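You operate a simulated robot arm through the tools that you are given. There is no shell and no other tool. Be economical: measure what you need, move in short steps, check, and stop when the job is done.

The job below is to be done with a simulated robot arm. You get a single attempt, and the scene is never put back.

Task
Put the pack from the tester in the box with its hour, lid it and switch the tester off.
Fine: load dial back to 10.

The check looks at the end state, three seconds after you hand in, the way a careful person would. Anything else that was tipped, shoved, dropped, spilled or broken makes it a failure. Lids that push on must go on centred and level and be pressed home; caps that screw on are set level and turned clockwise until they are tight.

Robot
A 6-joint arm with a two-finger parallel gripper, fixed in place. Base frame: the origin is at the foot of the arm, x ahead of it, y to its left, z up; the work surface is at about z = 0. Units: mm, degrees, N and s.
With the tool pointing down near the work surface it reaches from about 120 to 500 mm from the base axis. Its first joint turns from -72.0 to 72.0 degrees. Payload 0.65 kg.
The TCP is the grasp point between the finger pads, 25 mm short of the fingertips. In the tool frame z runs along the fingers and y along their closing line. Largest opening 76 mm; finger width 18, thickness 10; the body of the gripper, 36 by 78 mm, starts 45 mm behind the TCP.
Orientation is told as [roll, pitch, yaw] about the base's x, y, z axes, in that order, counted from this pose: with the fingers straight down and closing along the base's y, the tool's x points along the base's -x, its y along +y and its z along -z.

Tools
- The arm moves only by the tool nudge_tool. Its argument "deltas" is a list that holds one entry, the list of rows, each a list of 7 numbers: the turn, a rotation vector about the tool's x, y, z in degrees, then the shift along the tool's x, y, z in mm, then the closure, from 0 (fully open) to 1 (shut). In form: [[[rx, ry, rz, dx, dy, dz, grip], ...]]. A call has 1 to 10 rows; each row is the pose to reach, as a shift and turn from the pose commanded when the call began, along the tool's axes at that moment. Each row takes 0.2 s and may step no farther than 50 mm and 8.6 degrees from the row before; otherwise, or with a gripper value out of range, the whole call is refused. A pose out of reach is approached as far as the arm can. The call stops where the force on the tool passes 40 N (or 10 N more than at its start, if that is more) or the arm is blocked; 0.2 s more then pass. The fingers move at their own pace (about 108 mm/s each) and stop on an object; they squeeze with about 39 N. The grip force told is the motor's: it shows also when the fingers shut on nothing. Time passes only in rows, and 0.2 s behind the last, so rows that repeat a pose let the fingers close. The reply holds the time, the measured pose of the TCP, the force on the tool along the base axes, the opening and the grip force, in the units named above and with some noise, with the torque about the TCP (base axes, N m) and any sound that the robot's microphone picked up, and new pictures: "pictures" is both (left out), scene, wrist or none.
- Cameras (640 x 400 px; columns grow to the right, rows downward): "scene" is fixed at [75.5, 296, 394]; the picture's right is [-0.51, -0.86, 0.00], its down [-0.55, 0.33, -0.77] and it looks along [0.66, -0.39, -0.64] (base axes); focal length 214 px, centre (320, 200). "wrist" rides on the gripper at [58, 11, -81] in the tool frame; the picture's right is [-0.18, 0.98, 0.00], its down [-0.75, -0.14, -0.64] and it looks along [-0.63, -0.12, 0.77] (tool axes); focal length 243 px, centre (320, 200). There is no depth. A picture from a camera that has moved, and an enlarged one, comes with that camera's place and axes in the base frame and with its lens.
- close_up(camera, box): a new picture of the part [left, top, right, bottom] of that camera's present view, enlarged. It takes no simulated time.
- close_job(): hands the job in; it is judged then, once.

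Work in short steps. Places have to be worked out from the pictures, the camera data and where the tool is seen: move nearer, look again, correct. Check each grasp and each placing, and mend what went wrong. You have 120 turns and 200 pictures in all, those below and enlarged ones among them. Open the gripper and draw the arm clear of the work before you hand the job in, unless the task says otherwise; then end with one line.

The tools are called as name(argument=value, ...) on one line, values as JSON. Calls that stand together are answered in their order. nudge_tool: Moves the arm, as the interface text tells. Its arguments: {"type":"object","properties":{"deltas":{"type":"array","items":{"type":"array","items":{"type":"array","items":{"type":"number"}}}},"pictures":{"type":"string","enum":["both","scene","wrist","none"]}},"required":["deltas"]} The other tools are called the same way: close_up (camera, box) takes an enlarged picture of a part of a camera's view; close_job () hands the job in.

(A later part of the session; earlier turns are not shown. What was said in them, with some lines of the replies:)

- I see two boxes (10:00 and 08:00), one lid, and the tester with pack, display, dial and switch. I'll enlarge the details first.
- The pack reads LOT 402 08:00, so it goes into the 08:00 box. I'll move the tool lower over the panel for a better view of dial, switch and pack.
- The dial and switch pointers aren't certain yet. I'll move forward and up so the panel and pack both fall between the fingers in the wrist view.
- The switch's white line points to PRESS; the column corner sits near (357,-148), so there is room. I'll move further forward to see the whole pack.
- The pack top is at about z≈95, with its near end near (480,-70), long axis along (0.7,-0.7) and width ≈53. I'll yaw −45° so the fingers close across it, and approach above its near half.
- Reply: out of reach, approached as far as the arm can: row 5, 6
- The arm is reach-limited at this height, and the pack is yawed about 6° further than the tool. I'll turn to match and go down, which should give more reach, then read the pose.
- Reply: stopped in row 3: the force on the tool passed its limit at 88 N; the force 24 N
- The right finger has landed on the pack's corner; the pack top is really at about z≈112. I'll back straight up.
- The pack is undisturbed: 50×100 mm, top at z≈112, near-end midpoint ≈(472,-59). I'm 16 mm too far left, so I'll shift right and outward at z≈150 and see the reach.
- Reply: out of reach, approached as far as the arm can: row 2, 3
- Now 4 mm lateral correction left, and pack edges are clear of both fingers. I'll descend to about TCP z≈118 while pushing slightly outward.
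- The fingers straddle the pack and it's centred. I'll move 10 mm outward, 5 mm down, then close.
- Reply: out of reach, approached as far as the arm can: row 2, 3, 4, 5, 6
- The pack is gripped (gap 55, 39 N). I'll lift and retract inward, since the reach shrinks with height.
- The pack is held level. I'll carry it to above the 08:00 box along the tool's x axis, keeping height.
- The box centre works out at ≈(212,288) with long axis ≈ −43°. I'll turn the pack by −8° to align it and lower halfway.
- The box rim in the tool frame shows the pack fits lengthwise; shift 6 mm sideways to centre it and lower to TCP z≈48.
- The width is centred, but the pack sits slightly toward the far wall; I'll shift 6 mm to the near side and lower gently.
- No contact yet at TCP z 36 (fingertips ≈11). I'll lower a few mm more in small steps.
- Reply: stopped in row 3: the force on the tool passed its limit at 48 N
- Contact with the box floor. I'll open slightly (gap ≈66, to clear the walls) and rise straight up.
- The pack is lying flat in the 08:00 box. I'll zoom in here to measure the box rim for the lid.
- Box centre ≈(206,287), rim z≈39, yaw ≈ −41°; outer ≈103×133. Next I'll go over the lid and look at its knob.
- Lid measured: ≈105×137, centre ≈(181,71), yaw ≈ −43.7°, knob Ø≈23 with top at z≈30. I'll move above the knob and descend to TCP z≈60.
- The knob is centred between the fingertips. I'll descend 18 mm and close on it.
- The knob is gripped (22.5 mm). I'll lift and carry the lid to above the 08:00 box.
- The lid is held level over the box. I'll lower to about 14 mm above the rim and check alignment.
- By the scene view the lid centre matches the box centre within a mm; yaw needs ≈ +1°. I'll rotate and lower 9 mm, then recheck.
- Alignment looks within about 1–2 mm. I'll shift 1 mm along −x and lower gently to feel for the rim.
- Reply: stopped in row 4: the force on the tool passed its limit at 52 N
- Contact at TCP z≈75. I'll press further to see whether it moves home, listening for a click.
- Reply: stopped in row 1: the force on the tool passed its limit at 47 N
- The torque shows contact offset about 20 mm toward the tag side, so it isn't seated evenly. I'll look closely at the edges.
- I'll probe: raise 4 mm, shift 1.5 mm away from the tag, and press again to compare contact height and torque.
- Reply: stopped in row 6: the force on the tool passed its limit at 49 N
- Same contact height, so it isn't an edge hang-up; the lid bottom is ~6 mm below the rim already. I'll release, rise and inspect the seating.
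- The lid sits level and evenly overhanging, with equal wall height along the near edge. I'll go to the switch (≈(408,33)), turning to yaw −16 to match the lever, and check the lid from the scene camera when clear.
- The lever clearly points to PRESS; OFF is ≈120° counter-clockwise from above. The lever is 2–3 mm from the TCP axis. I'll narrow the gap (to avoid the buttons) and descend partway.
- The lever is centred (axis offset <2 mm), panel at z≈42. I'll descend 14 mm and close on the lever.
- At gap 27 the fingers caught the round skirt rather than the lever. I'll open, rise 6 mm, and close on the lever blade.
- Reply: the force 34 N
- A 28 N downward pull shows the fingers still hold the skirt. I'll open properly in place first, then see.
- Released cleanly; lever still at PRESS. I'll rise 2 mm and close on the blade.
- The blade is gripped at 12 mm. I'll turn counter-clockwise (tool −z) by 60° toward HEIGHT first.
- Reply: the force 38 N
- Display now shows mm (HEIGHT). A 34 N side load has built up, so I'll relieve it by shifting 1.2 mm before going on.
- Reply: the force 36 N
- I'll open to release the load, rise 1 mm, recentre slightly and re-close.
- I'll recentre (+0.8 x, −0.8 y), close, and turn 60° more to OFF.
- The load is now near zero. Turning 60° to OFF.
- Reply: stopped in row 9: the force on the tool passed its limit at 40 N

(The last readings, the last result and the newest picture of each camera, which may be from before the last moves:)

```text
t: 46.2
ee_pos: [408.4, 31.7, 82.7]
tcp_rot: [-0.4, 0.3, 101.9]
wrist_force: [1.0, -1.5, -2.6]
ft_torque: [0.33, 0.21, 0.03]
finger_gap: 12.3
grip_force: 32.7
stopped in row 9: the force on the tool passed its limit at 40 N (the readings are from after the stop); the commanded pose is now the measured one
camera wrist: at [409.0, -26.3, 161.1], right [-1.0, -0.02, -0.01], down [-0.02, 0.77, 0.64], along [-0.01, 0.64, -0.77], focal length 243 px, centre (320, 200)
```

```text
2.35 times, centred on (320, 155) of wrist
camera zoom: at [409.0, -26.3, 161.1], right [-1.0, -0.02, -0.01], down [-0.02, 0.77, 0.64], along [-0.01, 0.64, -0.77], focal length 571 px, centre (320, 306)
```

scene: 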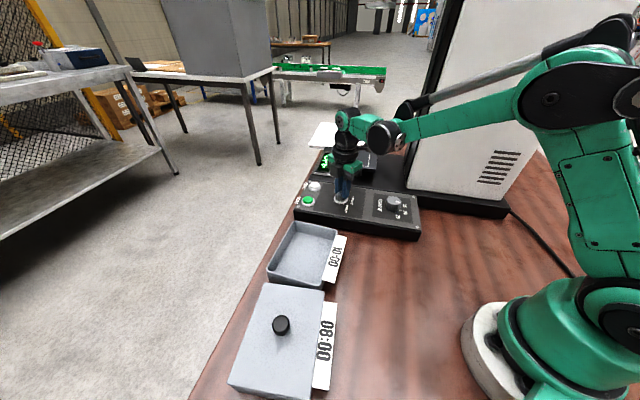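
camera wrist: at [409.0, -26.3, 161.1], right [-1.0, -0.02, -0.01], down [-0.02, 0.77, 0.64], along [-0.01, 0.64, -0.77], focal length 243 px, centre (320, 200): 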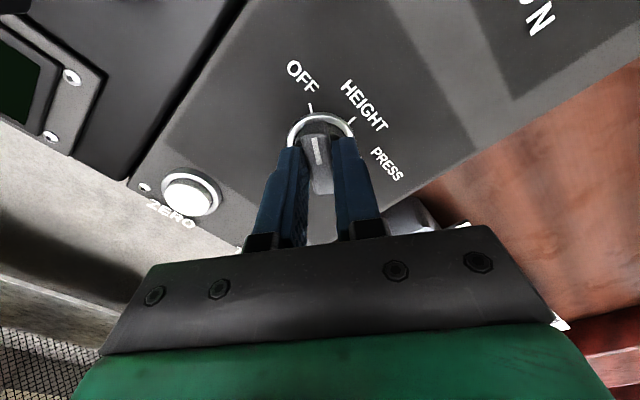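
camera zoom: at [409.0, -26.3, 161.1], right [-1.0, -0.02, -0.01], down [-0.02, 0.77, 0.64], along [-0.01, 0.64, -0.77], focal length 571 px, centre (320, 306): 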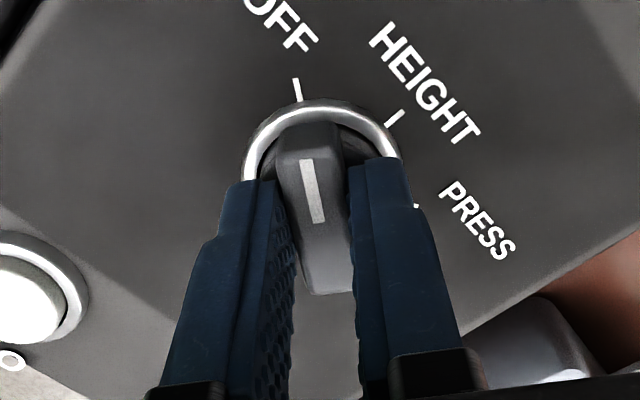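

The switch is at OFF and the display is dark. I'll open, rise, and travel to above the load dial (≈(325,-62)) while unwinding the yaw.

nudge_tool(deltas=[[[0, 0, 0, 0, 0, 0, 0.6], [0, 0, 0, 0, 0, 0, 0.6], [0, 0, 0, 0, 0, -30, 0.6], [0, 0, 8, 10, 14, -60, 0.5], [0, 0, 16, 22, 30, -70, 0.3], [0, 0, 24, 34, 46, -70, 0.1], [0, 0, 32, 46, 62, -70, 0], [0, 0, 40, 58, 78, -70, 0], [0, 0, 48, 70, 94, -70, 0], [0, 0, 56, 75, 101, -70, 0]]], pictures="both")

close_up(camera="scene", box=[290, 140, 400, 240])

close_up(camera="wrist", box=[200, 60, 440, 240])

```text
t: 48.4
ee_pos: [324.4, -61.6, 150.8]
tcp_rot: [-0.5, -0.1, 45.8]
wrist_force: [-1.4, 0.3, 0.5]
ft_torque: [-0.02, 0.04, 0.0]
finger_gap: 76.2
grip_force: 0.1
camera wrist: at [275.4, -95.7, 230.1], right [-0.58, 0.82, -0.01], down [0.62, 0.44, 0.65], along [0.53, 0.37, -0.76], focal length 243 px, centre (320, 200)
```

scene: 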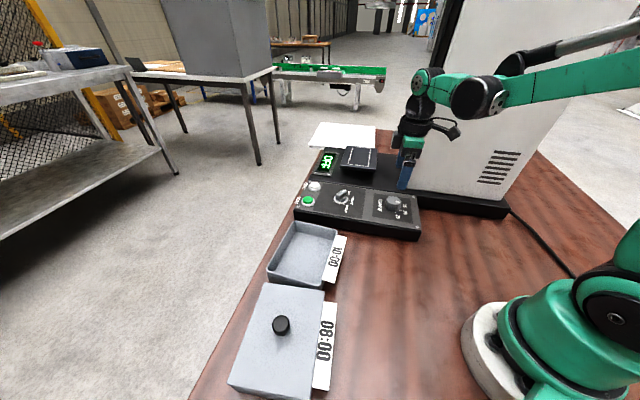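
wrist: 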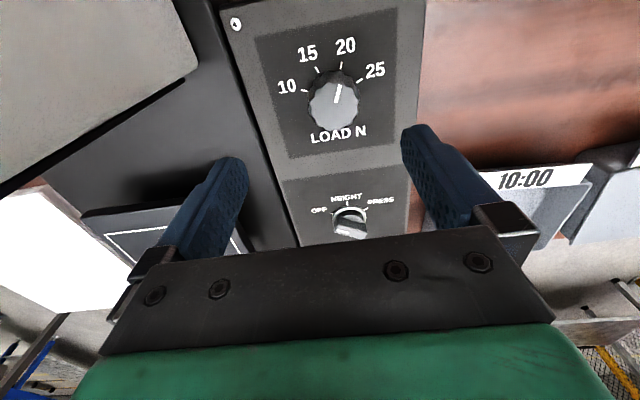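

```text
4.00 times, centred on (345, 190) of scene
camera zoom: at [75.5, 296.0, 394.0], right [-0.51, -0.86, 0.0], down [-0.55, 0.33, -0.77], along [0.66, -0.39, -0.64], focal length 858 px, centre (220, 240)
```

zoom: 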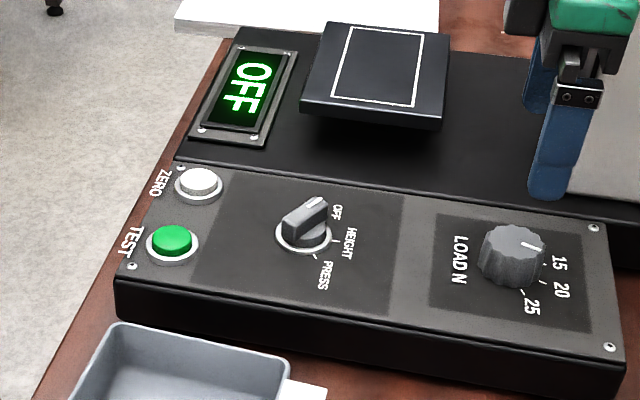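

```text
2.22 times, centred on (320, 150) of wrist
camera zoom: at [275.4, -95.7, 230.1], right [-0.58, 0.82, -0.01], down [0.62, 0.44, 0.65], along [0.53, 0.37, -0.76], focal length 539 px, centre (320, 311)
```

zoom: 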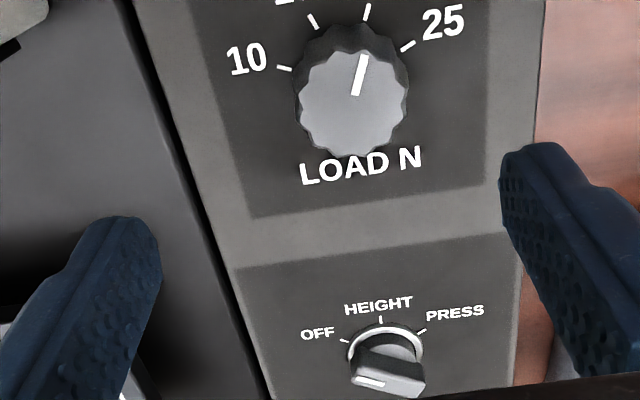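

Display reads OFF. The dial is at 20; 10 is 90° counter-clockwise (45° per step). I'll centre over the dial and pre-turn the tool to yaw −30 so the 90° turn stays clear of the column.

nudge_tool(deltas=[[[0, 0, 8, 0, 5, 0, 0], [0, 0, 16, -0.3, 9.7, 0, 0], [0, 0, 24, -0.3, 9.7, 5, 0], [0, 0, 32, -0.3, 9.7, 10, 0], [0, 0, 40, -0.3, 9.7, 15, 0], [0, 0, 48, -0.3, 9.7, 20, 0], [0, 0, 56, -0.3, 9.7, 25, 0], [0, 0, 64, -0.3, 9.7, 30, 0], [0, 0, 72, -0.3, 9.7, 35, 0], [0, 0, 76, -0.3, 9.7, 38, 0]]], pictures="both")

close_up(camera="wrist", box=[210, 60, 430, 240])

close_up(camera="scene", box=[350, 130, 440, 230])

```text
t: 50.6
ee_pos: [317.4, -55.7, 113.5]
tcp_rot: [0.1, -0.5, -30.2]
wrist_force: [-0.3, -0.5, 0.6]
ft_torque: [0.0, 0.0, -0.01]
finger_gap: 76.1
grip_force: 0.1
camera wrist: at [272.5, -15.3, 191.9], right [0.65, 0.76, 0.0], down [0.57, -0.5, 0.65], along [0.49, -0.42, -0.76], focal length 243 px, centre (320, 200)
```

scene: 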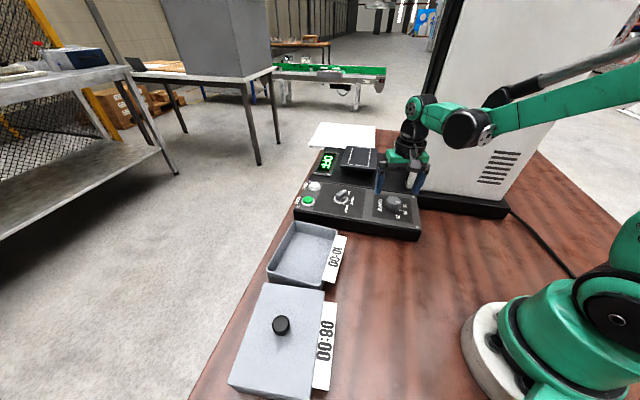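
wrist: 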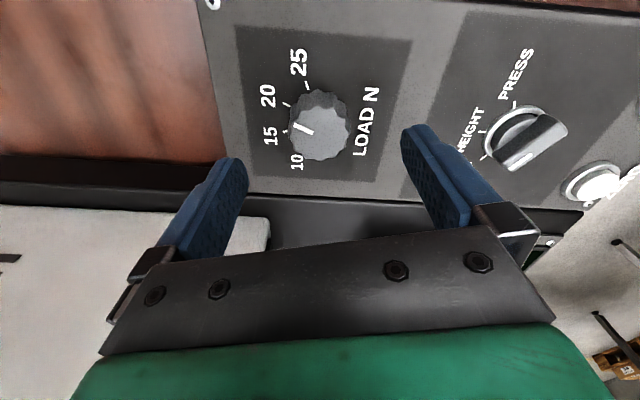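

```text
2.22 times, centred on (320, 150) of wrist
camera zoom: at [272.5, -15.3, 191.9], right [0.65, 0.76, 0.0], down [0.57, -0.5, 0.65], along [0.49, -0.42, -0.76], focal length 539 px, centre (320, 311)
```

zoom: 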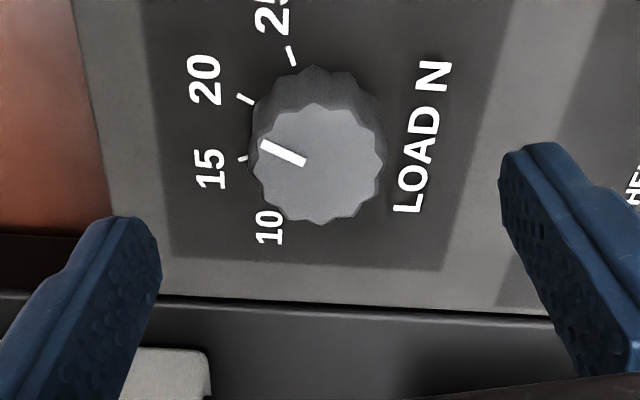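

```text
4.00 times, centred on (395, 180) of scene
camera zoom: at [75.5, 296.0, 394.0], right [-0.51, -0.86, 0.0], down [-0.55, 0.33, -0.77], along [0.66, -0.39, -0.64], focal length 858 px, centre (20, 280)
```

zoom: 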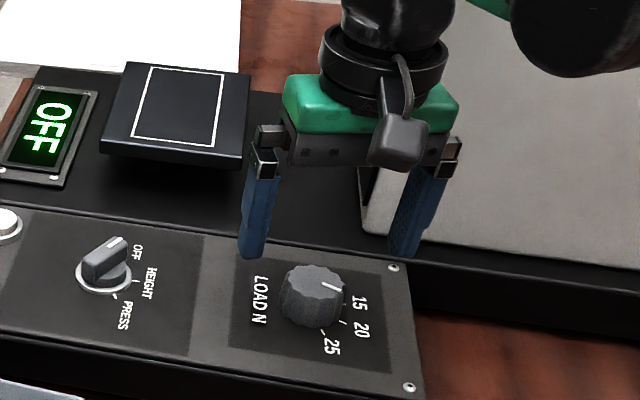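

Well centred on the dial (within ~1.5 mm). I'll descend to TCP z≈76 and close.

nudge_tool(deltas=[[[0, 0, 0, 1, 0, 12, 0.2], [0, 0, 0, 1, 0, 24, 0.3], [0, 0, 0, 1, 0, 33, 0.3], [0, 0, 0, 1, 0, 38, 0.3], [0, 0, 0, 1, 0, 38, 0.6], [0, 0, 0, 1, 0, 38, 1], [0, 0, 0, 1, 0, 38, 1]]], pictures="wrist")

```text
t: 52.2
ee_pos: [317.3, -55.3, 74.8]
tcp_rot: [0.0, -0.5, -30.2]
wrist_force: [-3.3, -4.0, -1.5]
ft_torque: [-0.06, 0.08, -0.03]
finger_gap: 34.2
grip_force: 44.9
camera wrist: at [271.2, -15.4, 153.5], right [0.65, 0.76, 0.0], down [0.58, -0.5, 0.65], along [0.49, -0.42, -0.76], focal length 243 px, centre (320, 200)
```

wrist: 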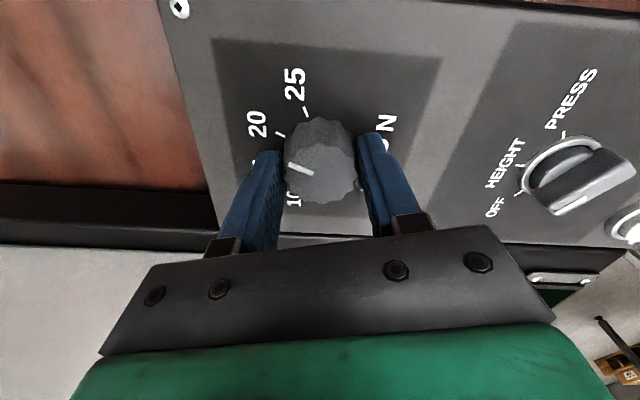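

Gripped at 34 mm with little side load. I'll turn 75° counter-clockwise first, then look.

nudge_tool(deltas=[[[0, 0, -7.5, 0, 0, 0, 1], [0, 0, -15, 0, 0, 0, 1], [0, 0, -22.5, 0, 0, 0, 1], [0, 0, -30, 0, 0, 0, 1], [0, 0, -37.5, 0, 0, 0, 1], [0, 0, -45, 0, 0, 0, 1], [0, 0, -52.5, 0, 0, 0, 1], [0, 0, -60, 0, 0, 0, 1], [0, 0, -67.5, 0, 0, 0, 1], [0, 0, -75, 0, 0, 0, 1]]], pictures="both")

close_up(camera="wrist", box=[210, 60, 430, 240])

```text
t: 53.2
ee_pos: [316.6, -55.7, 75.9]
tcp_rot: [-0.3, -0.3, -4.3]
wrist_force: [0.5, -1.4, -6.7]
ft_torque: [0.04, 0.22, 0.0]
finger_gap: 34.4
grip_force: 45.7
stopped in row 4: the force on the tool passed its limit at 41 N (the readings are from after the stop); the commanded pose is now the measured one
camera wrist: at [259.0, -39.2, 153.8], right [0.26, 0.97, -0.01], down [0.74, -0.19, 0.65], along [0.63, -0.17, -0.76], focal length 243 px, centre (320, 200)
```

scene: 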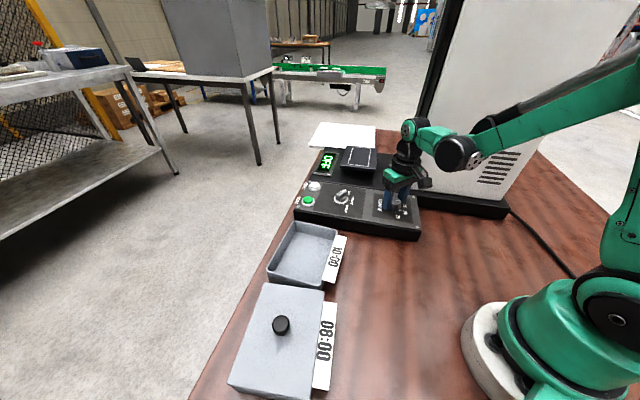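
wrist: 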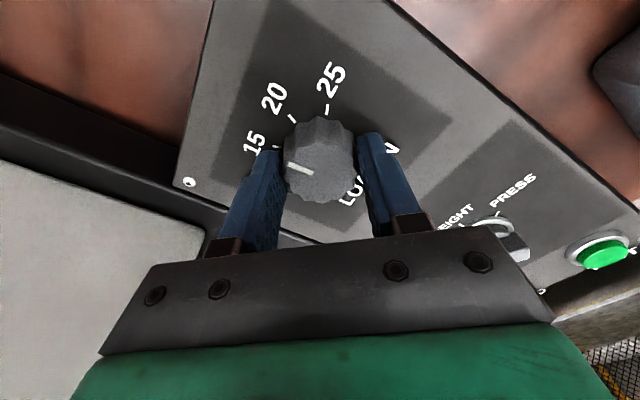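

```text
2.22 times, centred on (320, 150) of wrist
camera zoom: at [259.0, -39.2, 153.8], right [0.26, 0.97, -0.01], down [0.74, -0.19, 0.65], along [0.63, -0.17, -0.76], focal length 539 px, centre (320, 311)
```

zoom: 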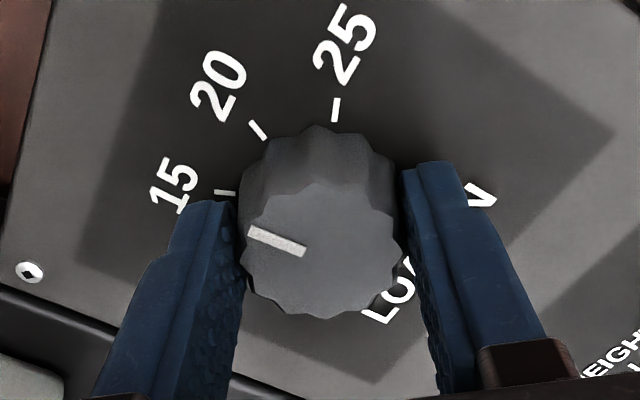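

The force limit tripped at 26° but the load has relaxed and the dial followed. I'll continue turning.

nudge_tool(deltas=[[[0, 0, -6, 0, 0, 0, 1], [0, 0, -12, 0, 0, 0, 1], [0, 0, -18, 0, 0, 0, 1], [0, 0, -24, 0, 0, 0, 1], [0, 0, -30, 0, 0, 0, 1], [0, 0, -36, 0, 0, 0, 1], [0, 0, -42, 0, 0, 0, 1], [0, 0, -48, 0, 0, 0, 1], [0, 0, -54, 0, 0, 0, 1], [0, 0, -60, 0, 0, 0, 1]]], pictures="wrist")

```text
t: 54.6
ee_pos: [316.8, -57.5, 74.1]
tcp_rot: [-0.7, 0.0, 32.7]
wrist_force: [-0.7, -1.5, 7.4]
ft_torque: [0.04, -0.11, -0.02]
finger_gap: 34.3
grip_force: 45.1
stopped in row 7: the force on the tool passed its limit at 41 N (the readings are from after the stop); the commanded pose is now the measured one
camera wrist: at [261.5, -77.2, 154.1], right [-0.38, 0.93, -0.01], down [0.71, 0.29, 0.64], along [0.6, 0.23, -0.76], focal length 243 px, centre (320, 200)
```

wrist: 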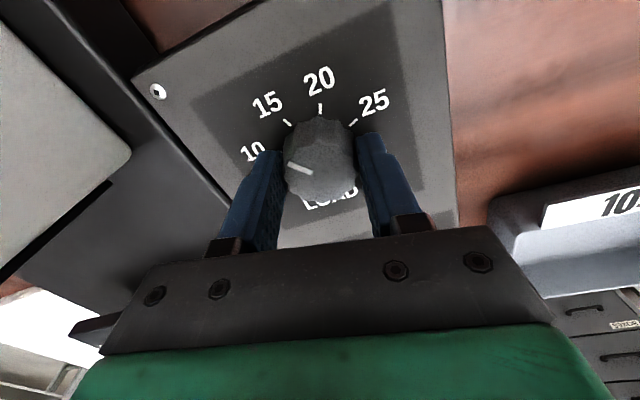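

nudge_tool(deltas=[[[0, 0, -6, 0, 0, 0, 1], [0, 0, -12, 0, 0, 0, 1], [0, 0, -18, 0, 0, 0, 1], [0, 0, -23, 0, 0, 0, 1], [0, 0, -27, 0, 0, 0, 1]]], pictures="wrist")

close_up(camera="wrist", box=[210, 60, 430, 240])

close_up(camera="scene", box=[350, 160, 430, 240])

```text
t: 55.8
ee_pos: [317.3, -58.2, 75.4]
tcp_rot: [-0.8, 0.2, 59.6]
wrist_force: [18.3, -9.8, 11.3]
ft_torque: [-0.15, -0.57, -0.85]
finger_gap: 34.6
grip_force: 45.6
camera wrist: at [277.7, -100.0, 154.3], right [-0.76, 0.66, -0.01], down [0.5, 0.59, 0.64], along [0.43, 0.48, -0.77], focal length 243 px, centre (320, 200)
```

wrist: 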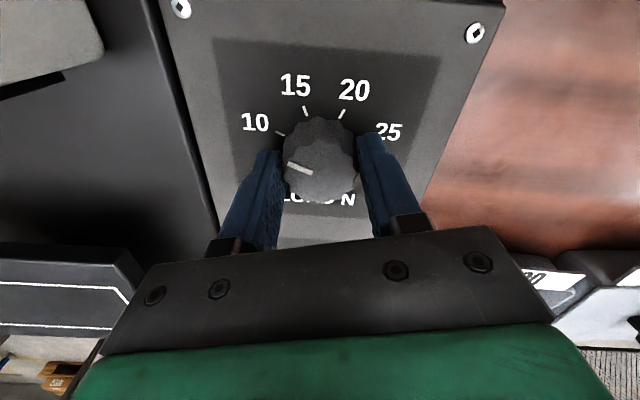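

```text
2.22 times, centred on (320, 150) of wrist
camera zoom: at [277.7, -100.0, 154.3], right [-0.76, 0.66, -0.01], down [0.5, 0.59, 0.64], along [0.43, 0.48, -0.77], focal length 539 px, centre (320, 311)
```

zoom: 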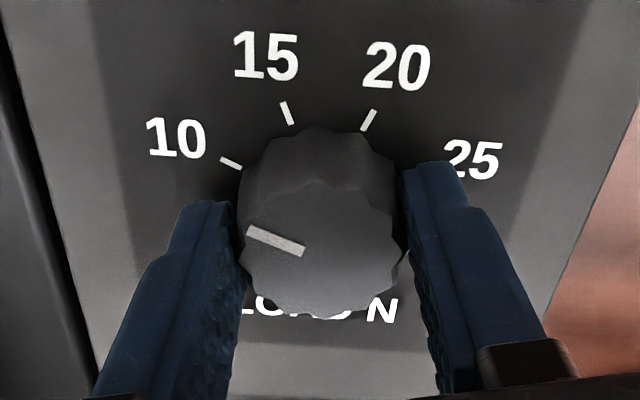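

```text
5.00 times, centred on (390, 200) of scene
camera zoom: at [75.5, 296.0, 394.0], right [-0.51, -0.86, 0.0], down [-0.55, 0.33, -0.77], along [0.66, -0.39, -0.64], focal length 1072 px, centre (-30, 200)
```

zoom: 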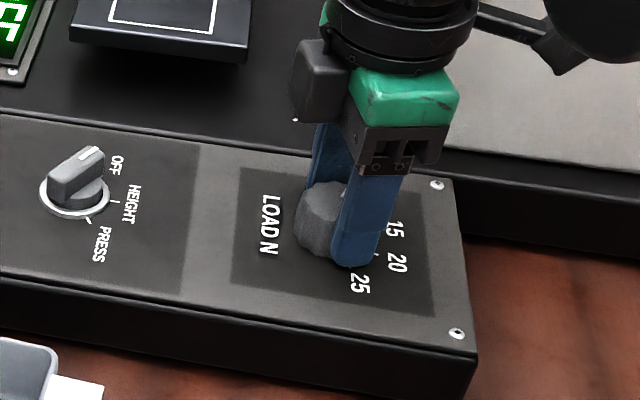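

The pointer is at 10 within a few degrees. I'll release, rise and check.

nudge_tool(deltas=[[[0, 0, 0, 0, 0, 0, 0.4], [0, 0, 0, 0, 0, 0, 0.3], [0, 0, 0, 0, 0, -20, 0.2], [0, 0, 0, 0, 0, -50, 0.1], [0, 0, 0, 0, 0, -80, 0]]], pictures="both")

close_up(camera="wrist", box=[230, 50, 410, 220])

close_up(camera="scene", box=[300, 140, 430, 240])

```text
t: 57.0
ee_pos: [315.8, -56.3, 156.6]
tcp_rot: [-0.6, 0.3, 59.8]
wrist_force: [0.0, -0.3, -0.5]
ft_torque: [0.03, -0.01, 0.01]
finger_gap: 75.8
grip_force: 0.0
camera wrist: at [276.2, -98.7, 235.1], right [-0.76, 0.65, -0.01], down [0.5, 0.59, 0.64], along [0.43, 0.48, -0.77], focal length 243 px, centre (320, 200)
```

scene: 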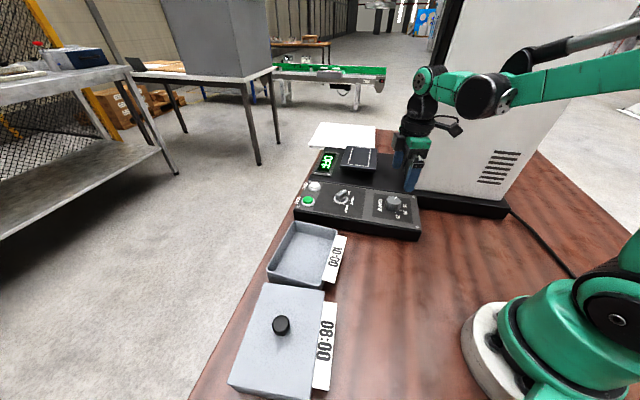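
wrist: 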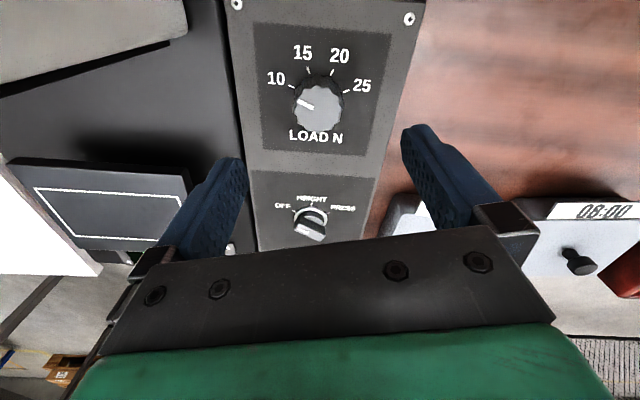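

```text
2.35 times, centred on (320, 135) of wrist
camera zoom: at [276.2, -98.7, 235.1], right [-0.76, 0.65, -0.01], down [0.5, 0.59, 0.64], along [0.43, 0.48, -0.77], focal length 571 px, centre (320, 353)
```

zoom: 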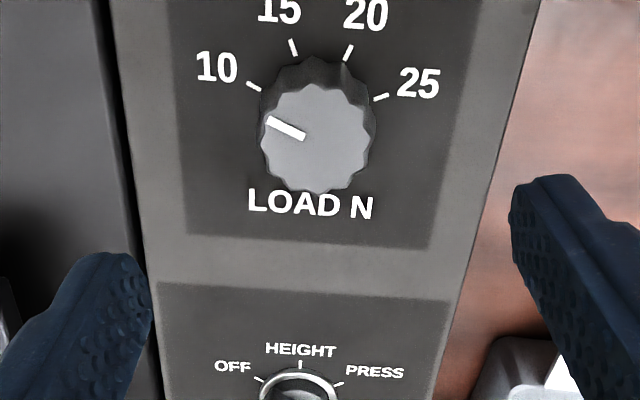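

```text
4.00 times, centred on (365, 190) of scene
camera zoom: at [75.5, 296.0, 394.0], right [-0.51, -0.86, 0.0], down [-0.55, 0.33, -0.77], along [0.66, -0.39, -0.64], focal length 858 px, centre (140, 240)
```

zoom: 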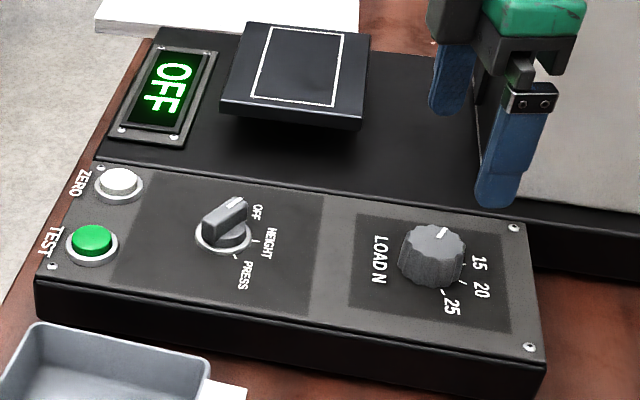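

close_up(camera="wrist", box=[275, 55, 365, 145])

close_up(camera="scene", box=[220, 330, 310, 400])

close_up(camera="scene", box=[250, 260, 345, 340])

```text
4.44 times, centred on (320, 100) of wrist
camera zoom: at [276.2, -98.7, 235.1], right [-0.76, 0.65, -0.01], down [0.5, 0.59, 0.64], along [0.43, 0.48, -0.77], focal length 1078 px, centre (320, 644)
```

zoom: 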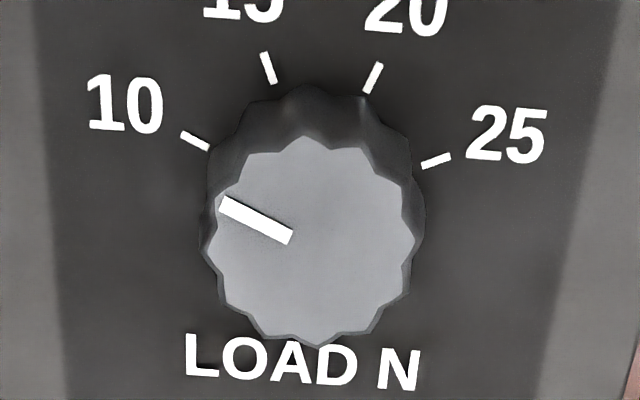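

```text
5.71 times, centred on (265, 365) of scene
camera zoom: at [75.5, 296.0, 394.0], right [-0.51, -0.86, 0.0], down [-0.55, 0.33, -0.77], along [0.66, -0.39, -0.64], focal length 1226 px, centre (634, -743)
```

zoom: 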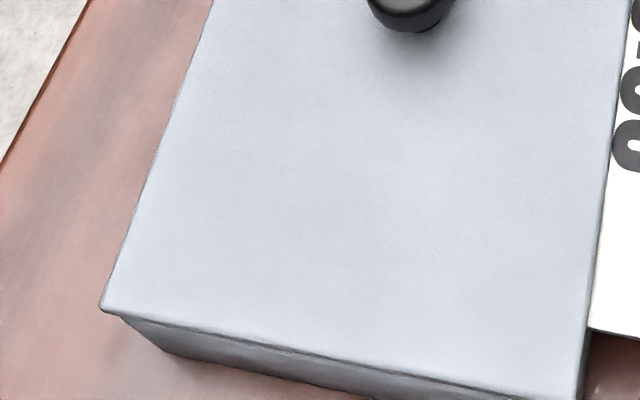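

```text
5.00 times, centred on (298, 300) of scene
camera zoom: at [75.5, 296.0, 394.0], right [-0.51, -0.86, 0.0], down [-0.55, 0.33, -0.77], along [0.66, -0.39, -0.64], focal length 1072 px, centre (432, -300)
```

zoom: 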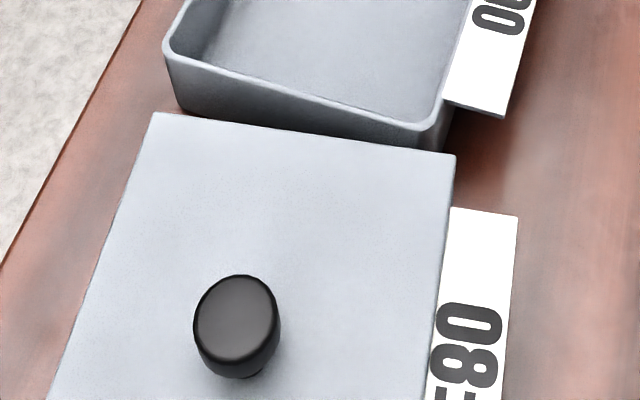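

The pointer line is parallel to the 10 tick, so the dial is done, and the display reads OFF. To be sure the lid is home, I'll go for a low-angle look at its tag-side edge.

nudge_tool(deltas=[[[0, 0, 0, -17, 36, -10, 0], [0, 0, 2, -34, 72, -10, 0], [0, 0, 4, -50, 107, -10, 0], [0, 0, 6, -67, 143, -10, 0], [0, 0, 8, -84, 179, -10, 0], [0, 0, 10, -100, 214, -10, 0], [0, 0, 10, -117, 250, -10, 0], [0, 0, 10, -134, 286, -5, 0]]], pictures="none")

```text
t: 58.8
ee_pos: [137.3, 203.6, 157.3]
tcp_rot: [-0.8, 0.1, 49.7]
wrist_force: [0.3, 0.0, 0.0]
ft_torque: [0.03, -0.02, 0.02]
finger_gap: 76.3
grip_force: 0.1
```

nudge_tool(deltas=[[[0, -8, 0, 0, 0, 20, 0], [0, -16, 0, 0, 0, 40, 0], [0, -24, 0, 0, 0, 60, 0], [0, -24, 0, 0, 0, 80, 0]]], pictures="wrist")

close_up(camera="wrist", box=[160, 80, 500, 250])

```text
t: 59.8
ee_pos: [137.6, 203.4, 76.6]
tcp_rot: [-0.7, -23.8, 49.9]
wrist_force: [0.4, -0.1, -0.3]
ft_torque: [0.01, -0.03, 0.0]
finger_gap: 75.6
grip_force: 0.1
camera wrist: at [73.4, 146.0, 124.4], right [-0.64, 0.76, 0.06], down [0.38, 0.24, 0.89], along [0.67, 0.6, -0.44], focal length 243 px, centre (320, 200)
```

wrist: 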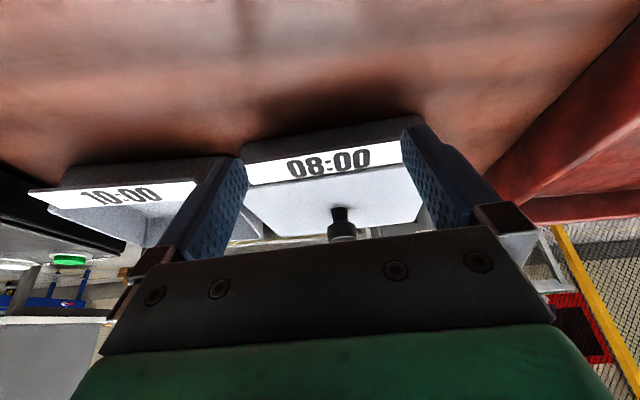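

```text
1.88 times, centred on (330, 165) of wrist
camera zoom: at [73.4, 146.0, 124.4], right [-0.64, 0.76, 0.06], down [0.38, 0.24, 0.89], along [0.67, 0.6, -0.44], focal length 457 px, centre (301, 266)
```

zoom: 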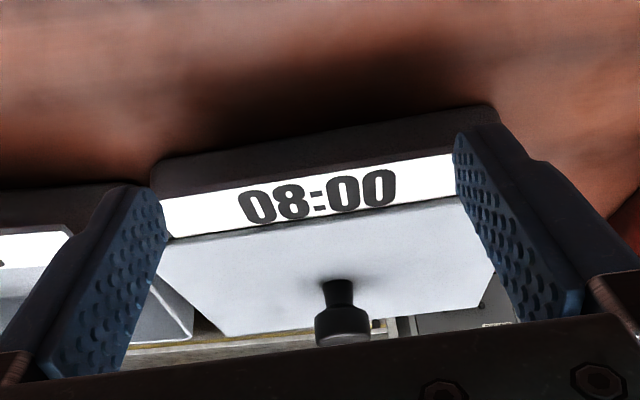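

close_up(camera="wrist", box=[235, 125, 345, 215])

close_up(camera="wrist", box=[320, 120, 430, 240])

close_up(camera="wrist", box=[20, 150, 260, 260])

```text
4.44 times, centred on (290, 170) of wrist
camera zoom: at [73.4, 146.0, 124.4], right [-0.64, 0.76, 0.06], down [0.38, 0.24, 0.89], along [0.67, 0.6, -0.44], focal length 1078 px, centre (453, 333)
```

zoom: 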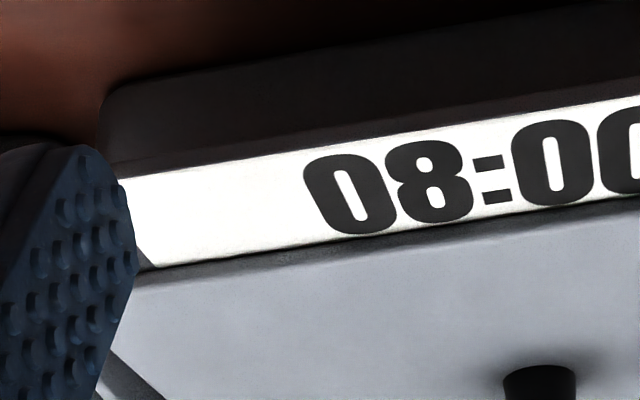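

```text
3.33 times, centred on (375, 180) of wrist
camera zoom: at [73.4, 146.0, 124.4], right [-0.64, 0.76, 0.06], down [0.38, 0.24, 0.89], along [0.67, 0.6, -0.44], focal length 809 px, centre (137, 267)
```

zoom: 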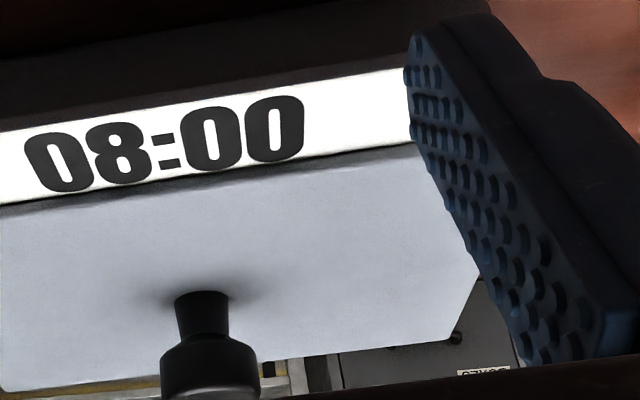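

```text
2.67 times, centred on (140, 205) of wrist
camera zoom: at [73.4, 146.0, 124.4], right [-0.64, 0.76, 0.06], down [0.38, 0.24, 0.89], along [0.67, 0.6, -0.44], focal length 647 px, centre (800, 187)
```

zoom: 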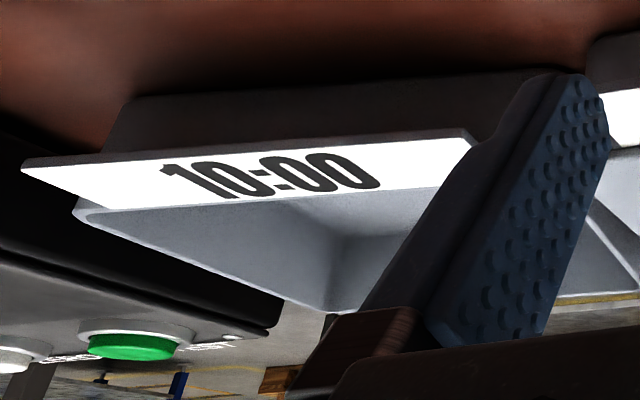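

The lid edge shows only a thin uniform strip over the rim along the whole tag side: it's seated, level and centred. I'll raise and draw the arm clear.

nudge_tool(deltas=[[[0, 0, 0, -12, 0, -27, 0], [0, 8, 0, -24, 0, -55, 0], [0, 16, 0, -37, 0, -82, 0], [0, 24, 0, -49, 0, -110, 0], [0, 24, 0, -58, 0, -137, 0]]], pictures="scene")

```text
t: 61.0
ee_pos: [133.8, 202.4, 224.7]
tcp_rot: [-0.6, 0.3, 49.7]
wrist_force: [-0.1, -0.3, -0.1]
ft_torque: [0.03, 0.0, 0.01]
finger_gap: 76.1
grip_force: 0.1
```

scene: 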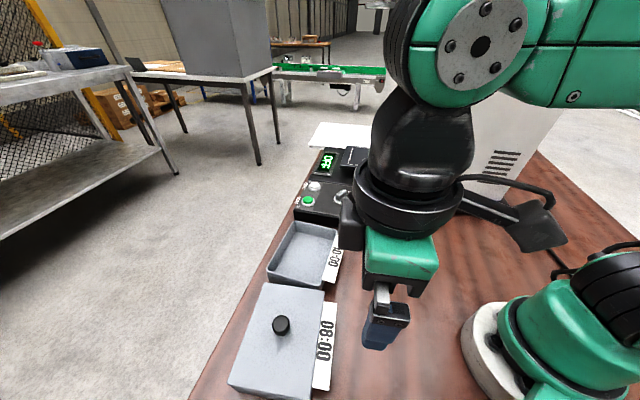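

Everything is in place: the lid is on, the display reads OFF, the dial is at 10, and the gripper is open and clear. Handing in.

close_job()

```text
The job is handed in.
```

The 08:00 pack is in the 08:00 box with its lid pressed on, the tester is off (its display reads OFF), and the load dial is back at 10.
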